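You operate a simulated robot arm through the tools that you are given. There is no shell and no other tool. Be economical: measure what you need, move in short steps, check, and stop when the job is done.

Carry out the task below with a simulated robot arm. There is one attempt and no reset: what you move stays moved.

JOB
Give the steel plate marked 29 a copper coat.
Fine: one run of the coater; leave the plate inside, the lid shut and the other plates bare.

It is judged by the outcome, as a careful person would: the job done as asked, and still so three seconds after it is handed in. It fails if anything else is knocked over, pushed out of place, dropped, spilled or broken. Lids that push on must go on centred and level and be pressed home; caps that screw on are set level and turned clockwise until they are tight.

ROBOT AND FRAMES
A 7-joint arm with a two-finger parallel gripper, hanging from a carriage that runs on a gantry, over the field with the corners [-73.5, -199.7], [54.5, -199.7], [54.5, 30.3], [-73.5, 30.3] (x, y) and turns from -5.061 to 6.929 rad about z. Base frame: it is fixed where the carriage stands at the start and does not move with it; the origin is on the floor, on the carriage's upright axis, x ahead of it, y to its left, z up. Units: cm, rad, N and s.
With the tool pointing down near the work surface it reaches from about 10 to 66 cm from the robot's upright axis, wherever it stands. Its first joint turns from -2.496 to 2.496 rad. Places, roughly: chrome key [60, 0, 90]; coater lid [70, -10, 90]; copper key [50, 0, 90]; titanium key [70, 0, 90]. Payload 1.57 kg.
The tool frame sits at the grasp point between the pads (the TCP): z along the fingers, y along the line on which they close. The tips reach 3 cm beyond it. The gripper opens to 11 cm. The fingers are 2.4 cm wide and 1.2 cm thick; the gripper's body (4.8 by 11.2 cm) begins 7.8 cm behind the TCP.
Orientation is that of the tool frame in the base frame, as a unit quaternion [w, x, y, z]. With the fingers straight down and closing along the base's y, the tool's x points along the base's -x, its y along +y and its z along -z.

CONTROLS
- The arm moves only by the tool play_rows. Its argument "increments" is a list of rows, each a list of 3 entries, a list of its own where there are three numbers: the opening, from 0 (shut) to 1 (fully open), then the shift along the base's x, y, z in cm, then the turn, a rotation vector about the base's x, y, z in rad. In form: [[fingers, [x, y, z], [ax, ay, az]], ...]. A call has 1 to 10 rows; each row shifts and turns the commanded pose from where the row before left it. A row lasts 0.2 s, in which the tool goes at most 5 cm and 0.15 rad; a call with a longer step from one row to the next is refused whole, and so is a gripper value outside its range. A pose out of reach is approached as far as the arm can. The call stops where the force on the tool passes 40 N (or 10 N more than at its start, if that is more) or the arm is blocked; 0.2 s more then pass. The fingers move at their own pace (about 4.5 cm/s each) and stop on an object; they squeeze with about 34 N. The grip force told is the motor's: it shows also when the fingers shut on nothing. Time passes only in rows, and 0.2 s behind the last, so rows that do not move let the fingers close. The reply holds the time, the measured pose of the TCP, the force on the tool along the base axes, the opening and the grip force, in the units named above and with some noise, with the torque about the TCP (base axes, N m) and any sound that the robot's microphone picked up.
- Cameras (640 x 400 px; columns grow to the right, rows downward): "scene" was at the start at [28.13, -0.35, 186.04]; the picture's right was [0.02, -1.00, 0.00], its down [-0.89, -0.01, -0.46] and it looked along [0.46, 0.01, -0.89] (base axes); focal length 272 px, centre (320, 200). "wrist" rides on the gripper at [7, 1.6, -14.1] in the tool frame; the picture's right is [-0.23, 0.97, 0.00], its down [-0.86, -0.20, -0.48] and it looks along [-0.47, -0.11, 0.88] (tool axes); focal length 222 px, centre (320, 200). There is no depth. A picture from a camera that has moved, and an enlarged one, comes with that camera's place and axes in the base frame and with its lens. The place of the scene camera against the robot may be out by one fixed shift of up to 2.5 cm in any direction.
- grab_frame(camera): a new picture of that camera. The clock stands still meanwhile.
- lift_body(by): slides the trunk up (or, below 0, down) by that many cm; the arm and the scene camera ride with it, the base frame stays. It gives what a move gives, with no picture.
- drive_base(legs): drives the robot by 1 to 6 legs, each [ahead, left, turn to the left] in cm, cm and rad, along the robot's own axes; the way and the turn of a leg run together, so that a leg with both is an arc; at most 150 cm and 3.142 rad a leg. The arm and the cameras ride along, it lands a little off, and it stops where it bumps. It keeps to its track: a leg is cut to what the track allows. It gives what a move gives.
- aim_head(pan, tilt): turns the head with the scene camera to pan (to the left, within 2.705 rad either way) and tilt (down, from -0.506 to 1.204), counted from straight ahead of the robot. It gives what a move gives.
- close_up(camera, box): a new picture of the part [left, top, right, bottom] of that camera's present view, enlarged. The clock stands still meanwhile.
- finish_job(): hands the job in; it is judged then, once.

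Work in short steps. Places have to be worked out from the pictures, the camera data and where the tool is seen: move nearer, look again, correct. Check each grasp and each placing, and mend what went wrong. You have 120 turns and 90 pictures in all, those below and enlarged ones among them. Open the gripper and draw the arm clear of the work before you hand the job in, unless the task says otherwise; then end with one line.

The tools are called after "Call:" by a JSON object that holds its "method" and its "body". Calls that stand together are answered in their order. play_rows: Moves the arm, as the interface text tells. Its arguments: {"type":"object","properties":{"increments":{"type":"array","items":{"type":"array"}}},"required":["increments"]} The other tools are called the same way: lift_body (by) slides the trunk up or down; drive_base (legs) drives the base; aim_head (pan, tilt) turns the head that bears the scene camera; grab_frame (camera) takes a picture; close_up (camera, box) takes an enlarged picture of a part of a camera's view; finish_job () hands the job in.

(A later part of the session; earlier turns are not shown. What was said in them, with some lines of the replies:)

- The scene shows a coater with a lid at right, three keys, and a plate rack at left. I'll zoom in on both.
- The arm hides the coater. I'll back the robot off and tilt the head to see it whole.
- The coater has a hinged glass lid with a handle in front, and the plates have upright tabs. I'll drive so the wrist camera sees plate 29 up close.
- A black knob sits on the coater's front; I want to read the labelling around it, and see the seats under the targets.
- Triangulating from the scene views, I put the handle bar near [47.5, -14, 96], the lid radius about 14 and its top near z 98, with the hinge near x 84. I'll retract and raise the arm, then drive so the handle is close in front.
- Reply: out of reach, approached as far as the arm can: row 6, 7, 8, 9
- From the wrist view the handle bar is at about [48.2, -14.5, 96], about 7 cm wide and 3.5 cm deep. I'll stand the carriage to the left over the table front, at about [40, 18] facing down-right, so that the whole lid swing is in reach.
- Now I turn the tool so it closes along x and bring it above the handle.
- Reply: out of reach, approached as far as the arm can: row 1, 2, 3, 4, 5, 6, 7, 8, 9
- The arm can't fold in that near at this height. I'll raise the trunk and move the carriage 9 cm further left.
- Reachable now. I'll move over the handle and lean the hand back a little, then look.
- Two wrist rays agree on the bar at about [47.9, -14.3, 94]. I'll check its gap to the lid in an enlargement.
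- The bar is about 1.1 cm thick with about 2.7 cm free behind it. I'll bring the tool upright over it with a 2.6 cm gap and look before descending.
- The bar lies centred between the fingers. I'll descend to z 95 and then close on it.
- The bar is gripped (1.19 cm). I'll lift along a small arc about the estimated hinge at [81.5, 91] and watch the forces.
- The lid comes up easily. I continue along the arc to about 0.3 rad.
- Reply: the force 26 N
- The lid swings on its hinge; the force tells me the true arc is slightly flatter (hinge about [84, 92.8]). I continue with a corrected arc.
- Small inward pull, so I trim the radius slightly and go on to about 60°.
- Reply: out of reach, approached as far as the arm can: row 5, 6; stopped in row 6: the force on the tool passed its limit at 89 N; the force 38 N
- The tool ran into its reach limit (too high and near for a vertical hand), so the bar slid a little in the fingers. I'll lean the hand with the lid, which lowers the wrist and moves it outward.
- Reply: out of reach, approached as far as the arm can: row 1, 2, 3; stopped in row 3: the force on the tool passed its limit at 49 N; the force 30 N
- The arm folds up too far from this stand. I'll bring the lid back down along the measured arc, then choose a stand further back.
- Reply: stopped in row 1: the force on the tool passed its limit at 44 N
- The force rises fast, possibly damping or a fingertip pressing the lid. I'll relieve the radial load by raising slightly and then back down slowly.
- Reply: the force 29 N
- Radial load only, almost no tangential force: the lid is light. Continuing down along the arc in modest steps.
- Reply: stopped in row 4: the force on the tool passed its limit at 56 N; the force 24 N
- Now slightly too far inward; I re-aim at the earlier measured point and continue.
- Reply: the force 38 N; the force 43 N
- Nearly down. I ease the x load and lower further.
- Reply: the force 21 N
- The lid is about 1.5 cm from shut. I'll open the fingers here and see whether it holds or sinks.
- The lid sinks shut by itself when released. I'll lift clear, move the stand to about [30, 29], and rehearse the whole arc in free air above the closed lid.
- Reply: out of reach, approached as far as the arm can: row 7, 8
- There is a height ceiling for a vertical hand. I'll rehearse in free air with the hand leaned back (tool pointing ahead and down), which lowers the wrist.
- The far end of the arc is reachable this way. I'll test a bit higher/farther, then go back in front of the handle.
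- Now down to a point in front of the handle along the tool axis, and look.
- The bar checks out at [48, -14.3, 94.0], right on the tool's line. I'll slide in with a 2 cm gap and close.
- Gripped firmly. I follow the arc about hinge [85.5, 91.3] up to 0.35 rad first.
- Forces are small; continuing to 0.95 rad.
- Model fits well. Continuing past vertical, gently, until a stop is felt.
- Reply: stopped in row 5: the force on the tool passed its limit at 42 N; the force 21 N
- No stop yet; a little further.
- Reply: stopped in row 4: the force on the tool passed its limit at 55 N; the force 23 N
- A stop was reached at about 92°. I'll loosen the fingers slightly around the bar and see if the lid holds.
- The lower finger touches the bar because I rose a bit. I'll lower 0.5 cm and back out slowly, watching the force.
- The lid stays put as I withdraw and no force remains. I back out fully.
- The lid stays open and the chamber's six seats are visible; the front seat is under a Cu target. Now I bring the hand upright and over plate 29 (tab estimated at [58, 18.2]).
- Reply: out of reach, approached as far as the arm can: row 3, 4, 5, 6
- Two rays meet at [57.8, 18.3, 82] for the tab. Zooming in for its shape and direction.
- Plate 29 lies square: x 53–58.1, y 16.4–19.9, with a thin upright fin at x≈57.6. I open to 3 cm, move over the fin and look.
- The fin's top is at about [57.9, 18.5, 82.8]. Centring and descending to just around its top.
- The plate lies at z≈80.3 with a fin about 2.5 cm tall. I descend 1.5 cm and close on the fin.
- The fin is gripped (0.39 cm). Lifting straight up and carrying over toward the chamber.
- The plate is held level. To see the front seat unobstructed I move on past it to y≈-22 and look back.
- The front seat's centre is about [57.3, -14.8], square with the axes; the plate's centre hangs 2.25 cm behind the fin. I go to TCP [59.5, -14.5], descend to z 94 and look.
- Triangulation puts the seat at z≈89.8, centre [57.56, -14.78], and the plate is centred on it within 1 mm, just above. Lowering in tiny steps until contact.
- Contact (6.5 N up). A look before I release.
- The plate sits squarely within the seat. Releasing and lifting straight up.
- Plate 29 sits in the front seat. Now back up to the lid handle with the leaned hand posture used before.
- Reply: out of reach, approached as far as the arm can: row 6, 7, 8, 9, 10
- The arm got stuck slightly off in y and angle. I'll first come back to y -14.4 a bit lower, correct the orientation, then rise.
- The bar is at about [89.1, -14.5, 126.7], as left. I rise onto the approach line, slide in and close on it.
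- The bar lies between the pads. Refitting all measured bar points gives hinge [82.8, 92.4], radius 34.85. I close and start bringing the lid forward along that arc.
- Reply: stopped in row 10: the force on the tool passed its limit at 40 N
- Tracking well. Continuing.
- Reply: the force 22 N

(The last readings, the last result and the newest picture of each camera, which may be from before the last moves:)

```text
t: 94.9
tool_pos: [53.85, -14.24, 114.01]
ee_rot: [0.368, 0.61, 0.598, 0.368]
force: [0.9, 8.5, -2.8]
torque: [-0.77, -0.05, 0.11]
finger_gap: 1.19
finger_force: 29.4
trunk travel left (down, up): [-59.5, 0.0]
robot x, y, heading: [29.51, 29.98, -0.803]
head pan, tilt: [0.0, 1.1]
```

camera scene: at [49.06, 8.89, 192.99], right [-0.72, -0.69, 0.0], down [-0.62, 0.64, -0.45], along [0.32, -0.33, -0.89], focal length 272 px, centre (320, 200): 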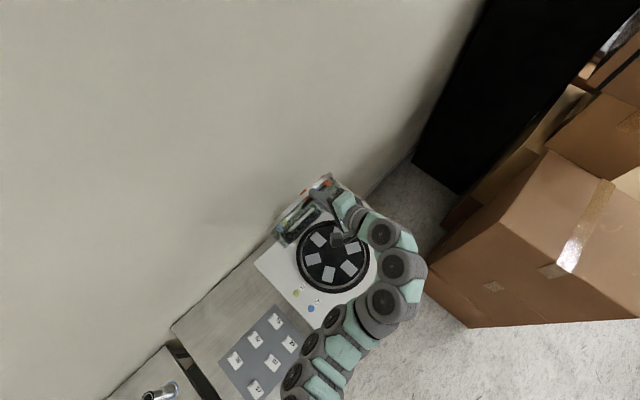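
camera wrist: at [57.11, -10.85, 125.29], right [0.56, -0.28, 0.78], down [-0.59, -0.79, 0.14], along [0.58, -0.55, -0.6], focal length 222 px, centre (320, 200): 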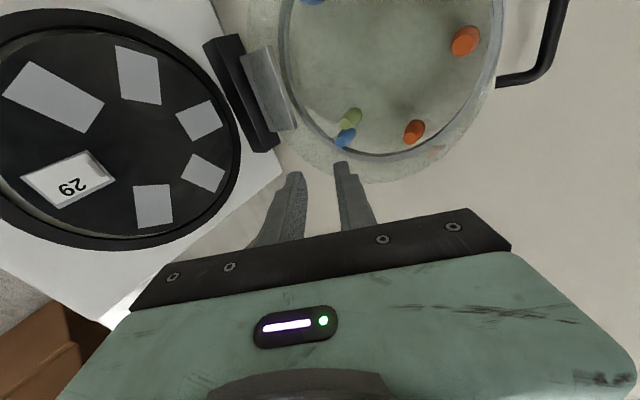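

Call:
{"method": "play_rows", "body": {"increments": [[0, [-1.05, 0, -1.38], [0, 0, 0]], [0, [-1.0, 0, -1.42], [0, 0, 0]], [0, [-0.9, 0, -1.48], [0, 0, 0]], [0, [-0.82, 0, -1.52], [0, 0, 0]], [0, [-0.74, 0, -1.57], [0, 0, 0]], [0, [-0.66, 0, -1.6], [0, 0, 0]], [0, [-0.57, 0, -1.64], [0, 0, 0]], [0, [-0.47, 0, -1.68], [0, 0, 0]], [0, [0, 0, 0], [0, 0, 0]]]}}

```text
t: 96.9
tool_pos: [47.73, -14.35, 101.66]
ee_rot: [0.368, 0.61, 0.597, 0.369]
force: [8.1, 5.3, -2.9]
torque: [-0.23, -0.06, 0.85]
finger_gap: 1.17
finger_force: 29.2
trunk travel left (down, up): [-59.5, 0.0]
robot x, y, heading: [29.76, 29.66, -0.802]
head pan, tilt: [0.0, 1.1]
```

Last stretch, slowing near the seal.

Call:
{"method": "play_rows", "body": {"increments": [[0, [-0.35, 0, -1.5], [0, 0, 0]], [0, [-0.3, 0, -1.5], [0, 0, 0]], [0, [-0.22, 0, -1.4], [0, 0, 0]], [0, [-0.15, 0, -1.2], [0, 0, 0]], [0, [-0.05, 0, -0.8], [0, 0, 0]], [0, [0, 0, -0.4], [0, 0, 0]], [0, [0, 0, 0], [0, 0, 0]]]}}

Call:
{"method": "play_rows", "body": {"increments": [[0, [0, 0, -0.2], [0, 0, 0]], [0, [0, 0, -0.2], [0, 0, 0]], [0, [0, 0, 0], [0, 0, 0]]]}}

Call:
{"method": "grab_frame", "body": {"camera": "wrist"}}

```text
t: 98.5
tool_pos: [46.67, -14.25, 94.84]
ee_rot: [0.368, 0.609, 0.598, 0.37]
force: [4.9, 3.4, -2.6]
torque: [-0.49, 0.01, -0.01]
finger_gap: 1.17
finger_force: 28.7
trunk travel left (down, up): [-59.5, 0.0]
robot x, y, heading: [29.35, 29.71, -0.81]
head pan, tilt: [0.0, 1.1]
```

```text
t: 99.3
tool_pos: [46.66, -14.38, 94.62]
ee_rot: [0.369, 0.608, 0.597, 0.37]
force: [-3.0, 15.6, 34.5]
torque: [-0.24, -0.56, 0.43]
finger_gap: 1.16
finger_force: 29.0
trunk travel left (down, up): [-59.5, 0.0]
robot x, y, heading: [29.97, 30.11, -0.806]
head pan, tilt: [0.0, 1.1]
```

```text
25 pictures are left
camera wrist: at [34.8, -7.28, 102.52], right [0.44, -0.24, 0.87], down [-0.53, -0.85, 0.03], along [0.73, -0.47, -0.5], focal length 222 px, centre (320, 200)
```

wrist: 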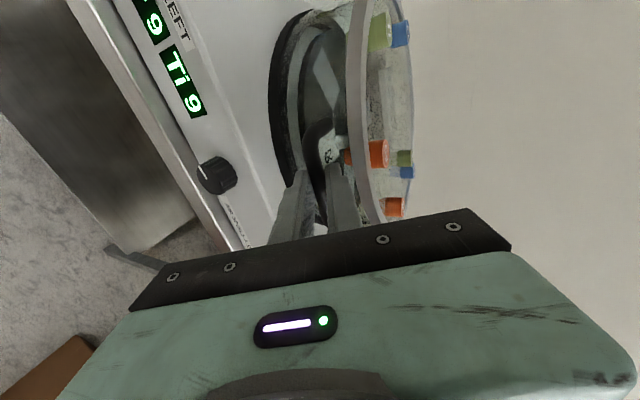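

The lid presses on its seat (34 N), shut at the same height as at the start. I relieve the load, open the fingers and back out.

Call:
{"method": "play_rows", "body": {"increments": [[0, [0, 0, 0.25], [0, 0, 0]], [0.1, [0, 0, 0], [0, 0, 0]], [0.2, [0, 0, 0], [0, 0, 0]], [0.2, [0, 0, 0], [0, 0, 0]], [0.2, [-1.5, 0, 0.75], [0, 0, 0]], [0.2, [-2, 0, 1], [0, 0, 0]], [0.2, [-3, 0, 1.5], [0, 0, 0]], [0.2, [-2, 0, 3], [0, 0, 0]], [0.2, [0, 0, 4], [0, 0, 0]], [0.2, [0, 0, 0], [0, 0, 0]]]}}

Call:
{"method": "close_up", "body": {"camera": "wrist", "box": [150, 0, 450, 200]}}

Call:
{"method": "close_up", "body": {"camera": "scene", "box": [240, 160, 440, 300]}}

```text
t: 101.5
tool_pos: [37.9, -14.38, 105.03]
ee_rot: [0.368, 0.609, 0.598, 0.368]
force: [-0.4, -0.7, -0.3]
torque: [0.01, 0.02, 0.0]
finger_gap: 2.19
finger_force: 0.1
trunk travel left (down, up): [-59.5, 0.0]
robot x, y, heading: [29.27, 29.82, -0.802]
head pan, tilt: [0.0, 1.1]
```

```text
2.00 times, centred on (300, 100) of wrist
camera zoom: at [26.27, -7.35, 112.9], right [0.44, -0.24, 0.86], down [-0.53, -0.85, 0.03], along [0.72, -0.47, -0.5], focal length 444 px, centre (360, 400)
```

zoom: 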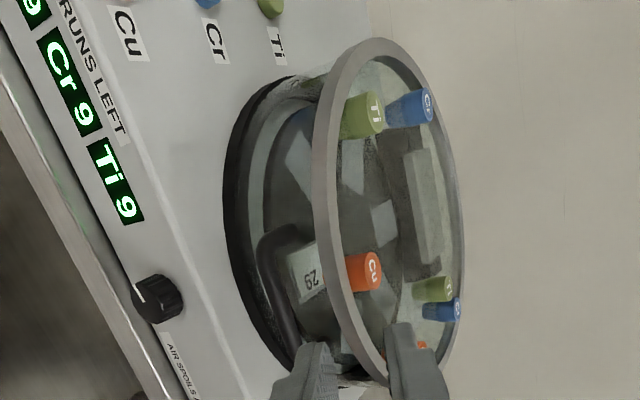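

```text
2.86 times, centred on (340, 230) of scene
camera zoom: at [48.98, 8.81, 193.0], right [-0.72, -0.69, 0.0], down [-0.62, 0.64, -0.45], along [0.31, -0.33, -0.89], focal length 776 px, centre (263, 114)
```

zoom: 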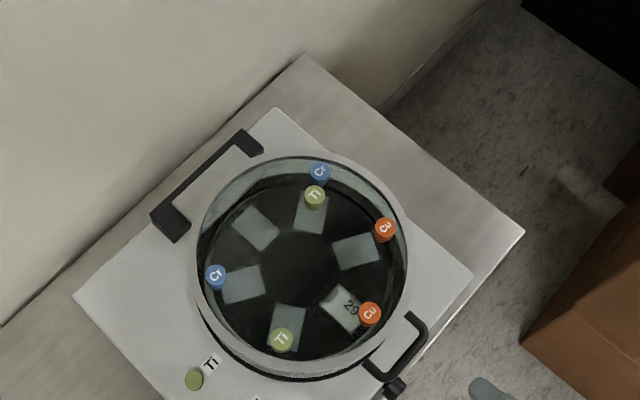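

The lid is closed with plate 29 lying under the Cu target. Now I close the fingers, bring the hand upright and go above the Cu key (estimated [50.5, 4.8], top z 87.6).

Call:
{"method": "play_rows", "body": {"increments": [[0, [1.26, 1.92, 0], [0, 0.11, 0]], [0, [1.26, 1.92, 0], [0, 0.11, 0]], [0, [1.26, 1.92, 0], [0, 0.11, 0]], [0, [1.26, 1.92, -0.5], [0, 0.11, 0]], [0, [1.26, 1.92, -1], [0, 0.11, 0]], [0, [1.26, 1.92, -1.5], [0, 0.11, 0]], [0, [1.26, 1.92, -1.5], [0, 0.11, 0]], [0, [1.26, 1.92, -1.5], [0, 0.11, 0]], [0, [1.26, 1.92, -1.5], [0, 0.11, 0]], [0, [1.26, 1.92, -1.5], [0, 0.11, 0]]]}}

Call:
{"method": "grab_frame", "body": {"camera": "wrist"}}

```text
t: 103.7
tool_pos: [50.54, 4.68, 96.0]
ee_rot: [0.001, 0.713, 0.701, -0.006]
force: [-0.7, -0.2, 0.6]
torque: [0.02, 0.0, 0.01]
finger_gap: 0.0
finger_force: 21.4
trunk travel left (down, up): [-59.5, 0.0]
robot x, y, heading: [29.45, 29.59, -0.811]
head pan, tilt: [0.0, 1.1]
```

```text
22 pictures are left
camera wrist: at [52.32, 11.81, 109.95], right [0.97, -0.24, 0.0], down [-0.21, -0.85, 0.49], along [-0.12, -0.47, -0.87], focal length 222 px, centre (320, 200)
```

wrist: 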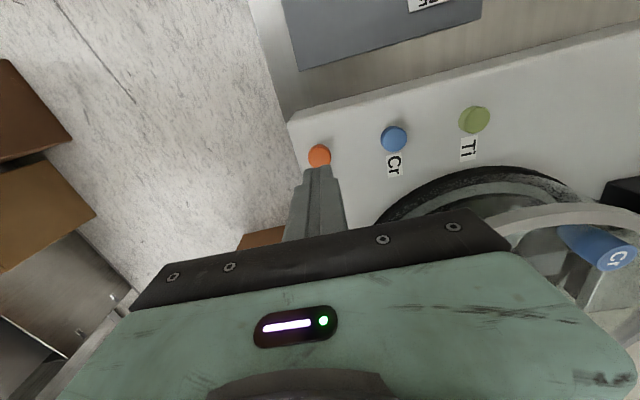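

The key is directly below, at [50.5, 5.0]. Descending to just above it.

Call:
{"method": "play_rows", "body": {"increments": [[0, [0, 0.35, -2], [0, 0, 0]], [0, [0, 0, -2], [0, 0, 0]], [0, [0, 0, 0], [0, 0, 0]]]}}

Call:
{"method": "close_up", "body": {"camera": "wrist", "box": [220, 90, 420, 230]}}

```text
t: 104.5
tool_pos: [50.64, 5.06, 91.89]
ee_rot: [0.001, 0.712, 0.702, -0.005]
force: [-0.5, 0.3, 0.7]
torque: [0.0, 0.02, 0.01]
finger_gap: 0.01
finger_force: 20.9
trunk travel left (down, up): [-59.5, 0.0]
robot x, y, heading: [29.68, 29.81, -0.802]
head pan, tilt: [0.0, 1.1]
```

```text
2.86 times, centred on (320, 160) of wrist
camera zoom: at [52.34, 12.2, 105.95], right [0.97, -0.24, 0.0], down [-0.21, -0.85, 0.49], along [-0.12, -0.47, -0.87], focal length 635 px, centre (320, 314)
```

zoom: 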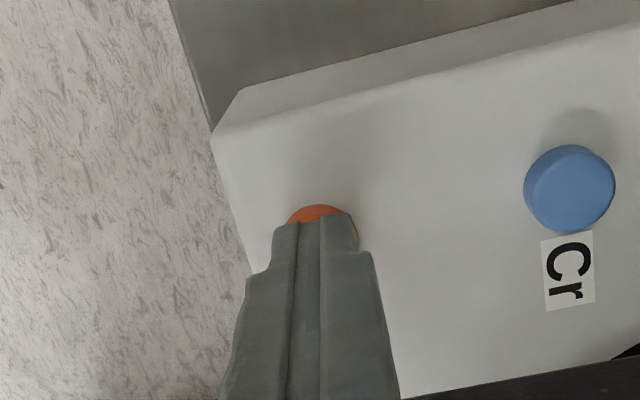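

Fingertips are over the Cu key. Pressing down slowly once.

Call:
{"method": "play_rows", "body": {"increments": [[0, [0, 0, -0.4], [0, 0, 0]], [0, [0, 0, -0.4], [0, 0, 0]], [0, [0, 0, -0.3], [0, 0, 0]], [0, [0, 0, 0], [0, 0, 0]]]}}

```text
t: 105.5
tool_pos: [50.69, 5.07, 90.88]
ee_rot: [0.002, 0.713, 0.702, -0.004]
force: [-3.9, 3.0, 12.9]
torque: [0.03, 0.11, -0.01]
finger_gap: 0.0
finger_force: 21.5
trunk travel left (down, up): [-59.5, 0.0]
robot x, y, heading: [29.83, 29.67, -0.803]
head pan, tilt: [0.0, 1.1]
heard: click
```

A click was heard. I lift off and check the counter and chamber.

Call:
{"method": "play_rows", "body": {"increments": [[0, [0, 0, 1], [0, 0, 0]], [0, [0, 0, 3], [0, 0, 0]], [0, [-1, -3, 3], [0, 0, 0]], [0, [-3, -3, 2], [0, 0, 0]], [0, [-3, -3, 1], [0, 0, 0]], [0, [0, 0, 0], [0, 0, 0]]]}}

Call:
{"method": "grab_frame", "body": {"camera": "wrist"}}

Call:
{"method": "close_up", "body": {"camera": "scene", "box": [220, 190, 420, 340]}}

```text
t: 106.9
tool_pos: [43.83, -3.74, 100.96]
ee_rot: [0.001, 0.712, 0.702, -0.005]
force: [-0.3, -0.3, 0.0]
torque: [-0.01, -0.01, 0.0]
finger_gap: 0.01
finger_force: 21.7
trunk travel left (down, up): [-59.5, 0.0]
robot x, y, heading: [29.3, 29.69, -0.802]
head pan, tilt: [0.0, 1.1]
```

```text
20 pictures are left
camera wrist: at [45.49, 3.21, 114.89], right [0.97, -0.24, 0.0], down [-0.21, -0.85, 0.49], along [-0.12, -0.47, -0.87], focal length 222 px, centre (320, 200)
```

wrist: 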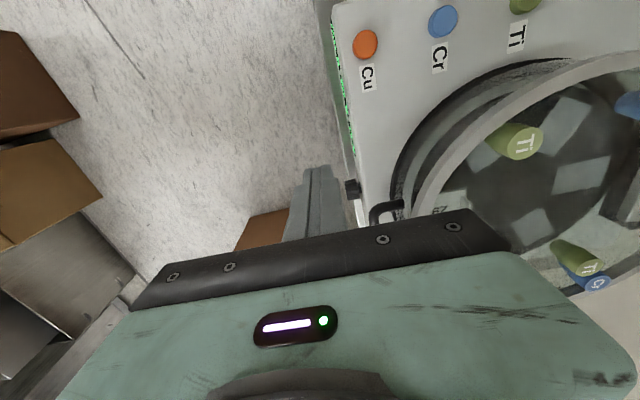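

```text
2.67 times, centred on (320, 265) of scene
camera zoom: at [48.98, 8.82, 193.0], right [-0.72, -0.69, 0.0], down [-0.62, 0.64, -0.45], along [0.31, -0.33, -0.89], focal length 724 px, centre (320, 27)
```

zoom: 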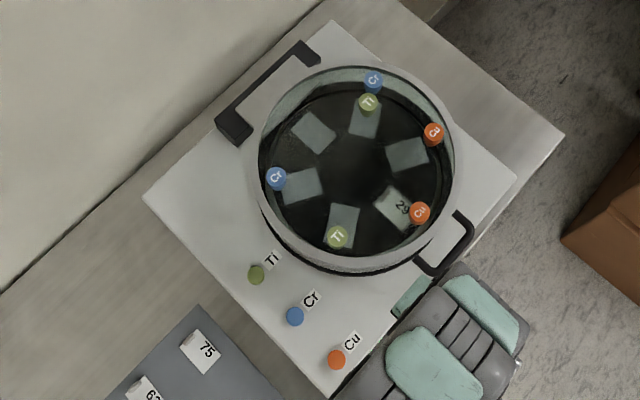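

No colour change visible yet; I'll view the front display and let time pass.

Call:
{"method": "play_rows", "body": {"increments": [[0, [-1, -1, 0], [0, -0.12, 0]], [0, [-1, -1, 0], [0, -0.12, 0]], [0, [-1, -1, 0], [0, -0.12, 0]], [0, [-1, -1, 0], [0, -0.12, 0]], [0, [-1, -1, 0], [0, -0.12, 0]], [0, [-1, 0, 0], [0, -0.12, 0]], [0, [-1, 0, 0], [0, -0.12, 0]], [0, [0, 0, 0], [0, -0.12, 0]], [0, [0, 0, 0], [0, 0, 0]]]}}

Call:
{"method": "grab_frame", "body": {"camera": "wrist"}}

```text
t: 108.9
tool_pos: [36.63, -8.91, 100.88]
ee_rot: [0.306, 0.643, 0.631, 0.306]
force: [-0.2, -0.3, 1.2]
torque: [0.03, 0.01, 0.0]
finger_gap: 0.01
finger_force: 21.4
out of reach, approached as far as the arm can: row 8
trunk travel left (down, up): [-59.5, 0.0]
robot x, y, heading: [29.57, 29.48, -0.808]
head pan, tilt: [0.0, 1.1]
```

```text
18 pictures are left
camera wrist: at [26.65, -1.82, 110.94], right [0.6, -0.24, 0.76], down [-0.51, -0.85, 0.14], along [0.61, -0.47, -0.64], focal length 222 px, centre (320, 200)
```

wrist: 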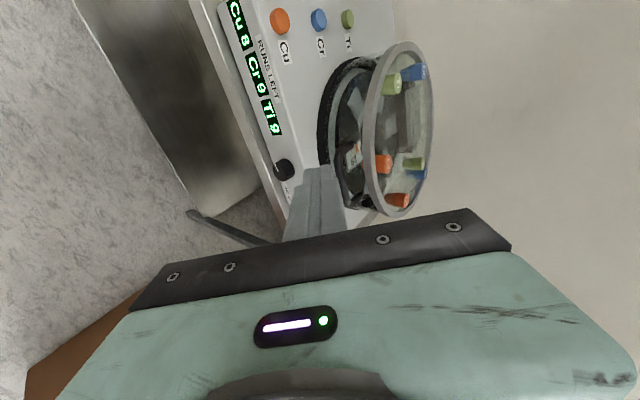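

Call:
{"method": "close_up", "body": {"camera": "wrist", "box": [220, 0, 440, 220]}}

```text
1.82 times, centred on (330, 110) of wrist
camera zoom: at [26.65, -1.82, 110.94], right [0.6, -0.24, 0.76], down [-0.51, -0.85, 0.14], along [0.61, -0.47, -0.64], focal length 404 px, centre (302, 364)
```

zoom: 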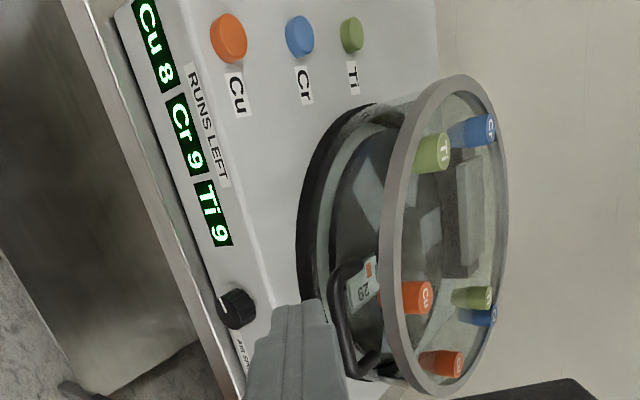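

The counter went from Cu 9 to Cu 8, and an orange tone shows on the plate's fin. I'll let time pass and look again.

Call:
{"method": "play_rows", "body": {"increments": [[0, [0, 0, 0], [0, 0, 0]], [0, [0, 0, 0], [0, 0, 0]], [0, [0, 0, 0], [0, 0, 0]], [0, [0, 0, 0], [0, 0, 0]], [0, [0, 0, 0], [0, 0, 0]], [0, [0, 0, 0], [0, 0, 0]], [0, [0, 0, 0], [0, 0, 0]], [0, [0, 0, 0], [0, 0, 0]], [0, [0, 0, 0], [0, 0, 0]], [0, [0, 0, 0], [0, 0, 0]]]}}

Call:
{"method": "close_up", "body": {"camera": "wrist", "box": [320, 110, 420, 200]}}

Call:
{"method": "close_up", "body": {"camera": "scene", "box": [310, 240, 390, 290]}}

```text
t: 111.1
tool_pos: [36.65, -8.82, 101.04]
ee_rot: [0.306, 0.644, 0.631, 0.306]
force: [-0.1, -0.4, -0.2]
torque: [-0.01, 0.03, 0.01]
finger_gap: 0.0
finger_force: 21.7
trunk travel left (down, up): [-59.5, 0.0]
robot x, y, heading: [29.97, 29.44, -0.806]
head pan, tilt: [0.0, 1.1]
```

```text
4.44 times, centred on (370, 155) of wrist
camera zoom: at [26.67, -1.82, 110.94], right [0.6, -0.24, 0.76], down [-0.51, -0.85, 0.14], along [0.61, -0.47, -0.64], focal length 987 px, centre (98, 400)
```

zoom: 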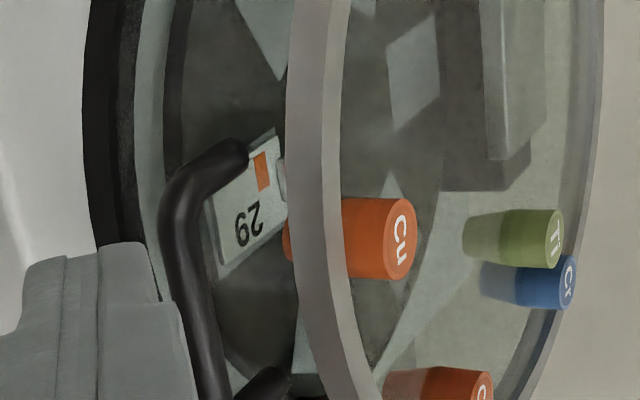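

```text
8.00 times, centred on (350, 265) of scene
camera zoom: at [48.98, 8.82, 193.0], right [-0.72, -0.69, 0.0], down [-0.62, 0.64, -0.45], along [0.31, -0.33, -0.89], focal length 2173 px, centre (80, -320)
```

zoom: 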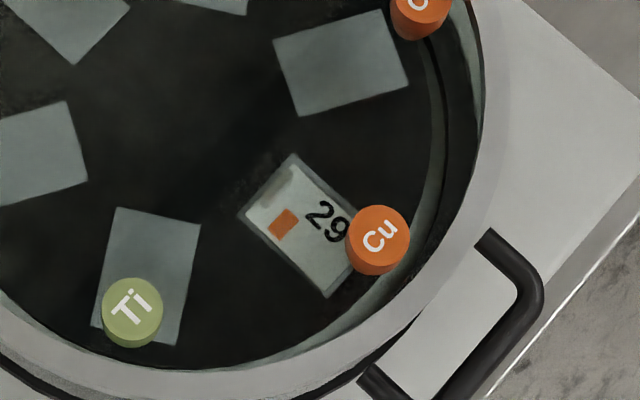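

An orange copper patch now marks plate 29, the counter shows one Cu run used, and the lid is shut. I open the gripper and draw the arm clear.

Call:
{"method": "play_rows", "body": {"increments": [[0.3, [-1, 0, 1.5], [0, 0, 0]], [0.3, [-1, 0, 1.5], [0, 0, 0]], [0.3, [-1, 0, 1], [0, 0, 0]], [0.3, [0, 0, 0], [0, 0, 0]], [0.3, [0, 0, 0], [0, 0, 0]]]}}

Call:
{"method": "drive_base", "body": {"legs": [[-14, -14, 0]]}}

Call:
{"method": "grab_frame", "body": {"camera": "scene"}}

Call:
{"method": "close_up", "body": {"camera": "scene", "box": [240, 140, 440, 300]}}

```text
t: 112.3
tool_pos: [36.6, -8.78, 100.96]
ee_rot: [0.307, 0.643, 0.631, 0.305]
force: [0.4, -0.9, -0.3]
torque: [-0.02, 0.0, 0.02]
finger_gap: 3.29
finger_force: 0.1
out of reach, approached as far as the arm can: row 1, 2, 3
trunk travel left (down, up): [-59.5, 0.0]
robot x, y, heading: [29.34, 28.97, -0.806]
head pan, tilt: [0.0, 1.1]
```

```text
t: 113.9
tool_pos: [16.98, -8.55, 100.92]
ee_rot: [0.306, 0.644, 0.631, 0.306]
force: [0.4, 0.1, -0.3]
torque: [-0.01, 0.03, 0.02]
finger_gap: 3.29
finger_force: 0.0
trunk travel left (down, up): [-59.5, 0.0]
robot x, y, heading: [9.93, 29.45, -0.805]
head pan, tilt: [0.0, 1.1]
```

```text
14 pictures are left
camera scene: at [29.28, 9.13, 193.0], right [-0.72, -0.69, 0.0], down [-0.62, 0.64, -0.45], along [0.31, -0.33, -0.89], focal length 272 px, centre (320, 200)
```

scene: 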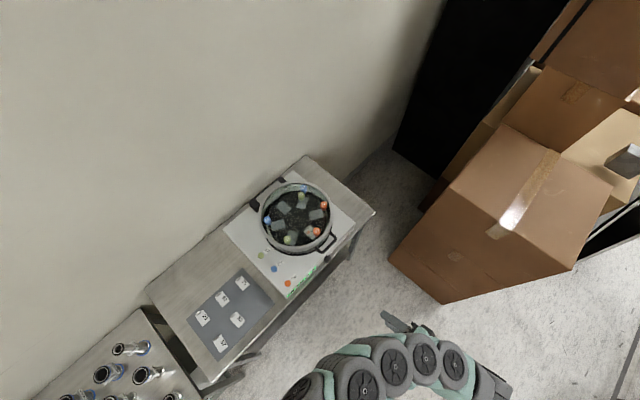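

```text
2.50 times, centred on (340, 220) of scene
camera zoom: at [29.28, 9.13, 193.0], right [-0.72, -0.69, 0.0], down [-0.62, 0.64, -0.45], along [0.31, -0.33, -0.89], focal length 679 px, centre (270, 150)
```

zoom: 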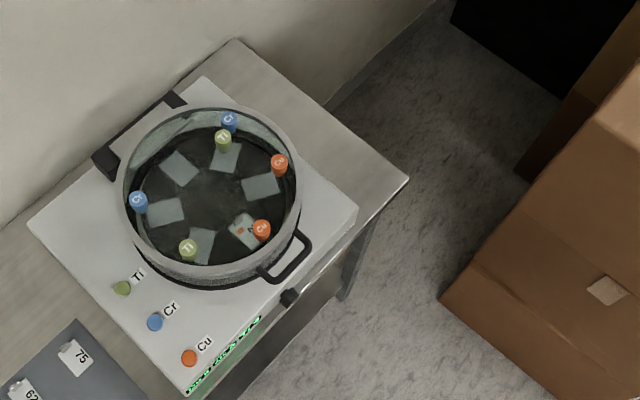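

The lid is shut, plate 29 is inside with its copper mark, the other five plates are still on the mat, and the arm is clear with the gripper open. Handing the job in.

Call:
{"method": "finish_job", "body": {}}

```text
The job is handed in.
```

Plate 29 got its copper coat in one coater run (the counter went from Cu 9 to Cu 8). It is still inside with the lid shut, and the other five plates are bare on the mat.
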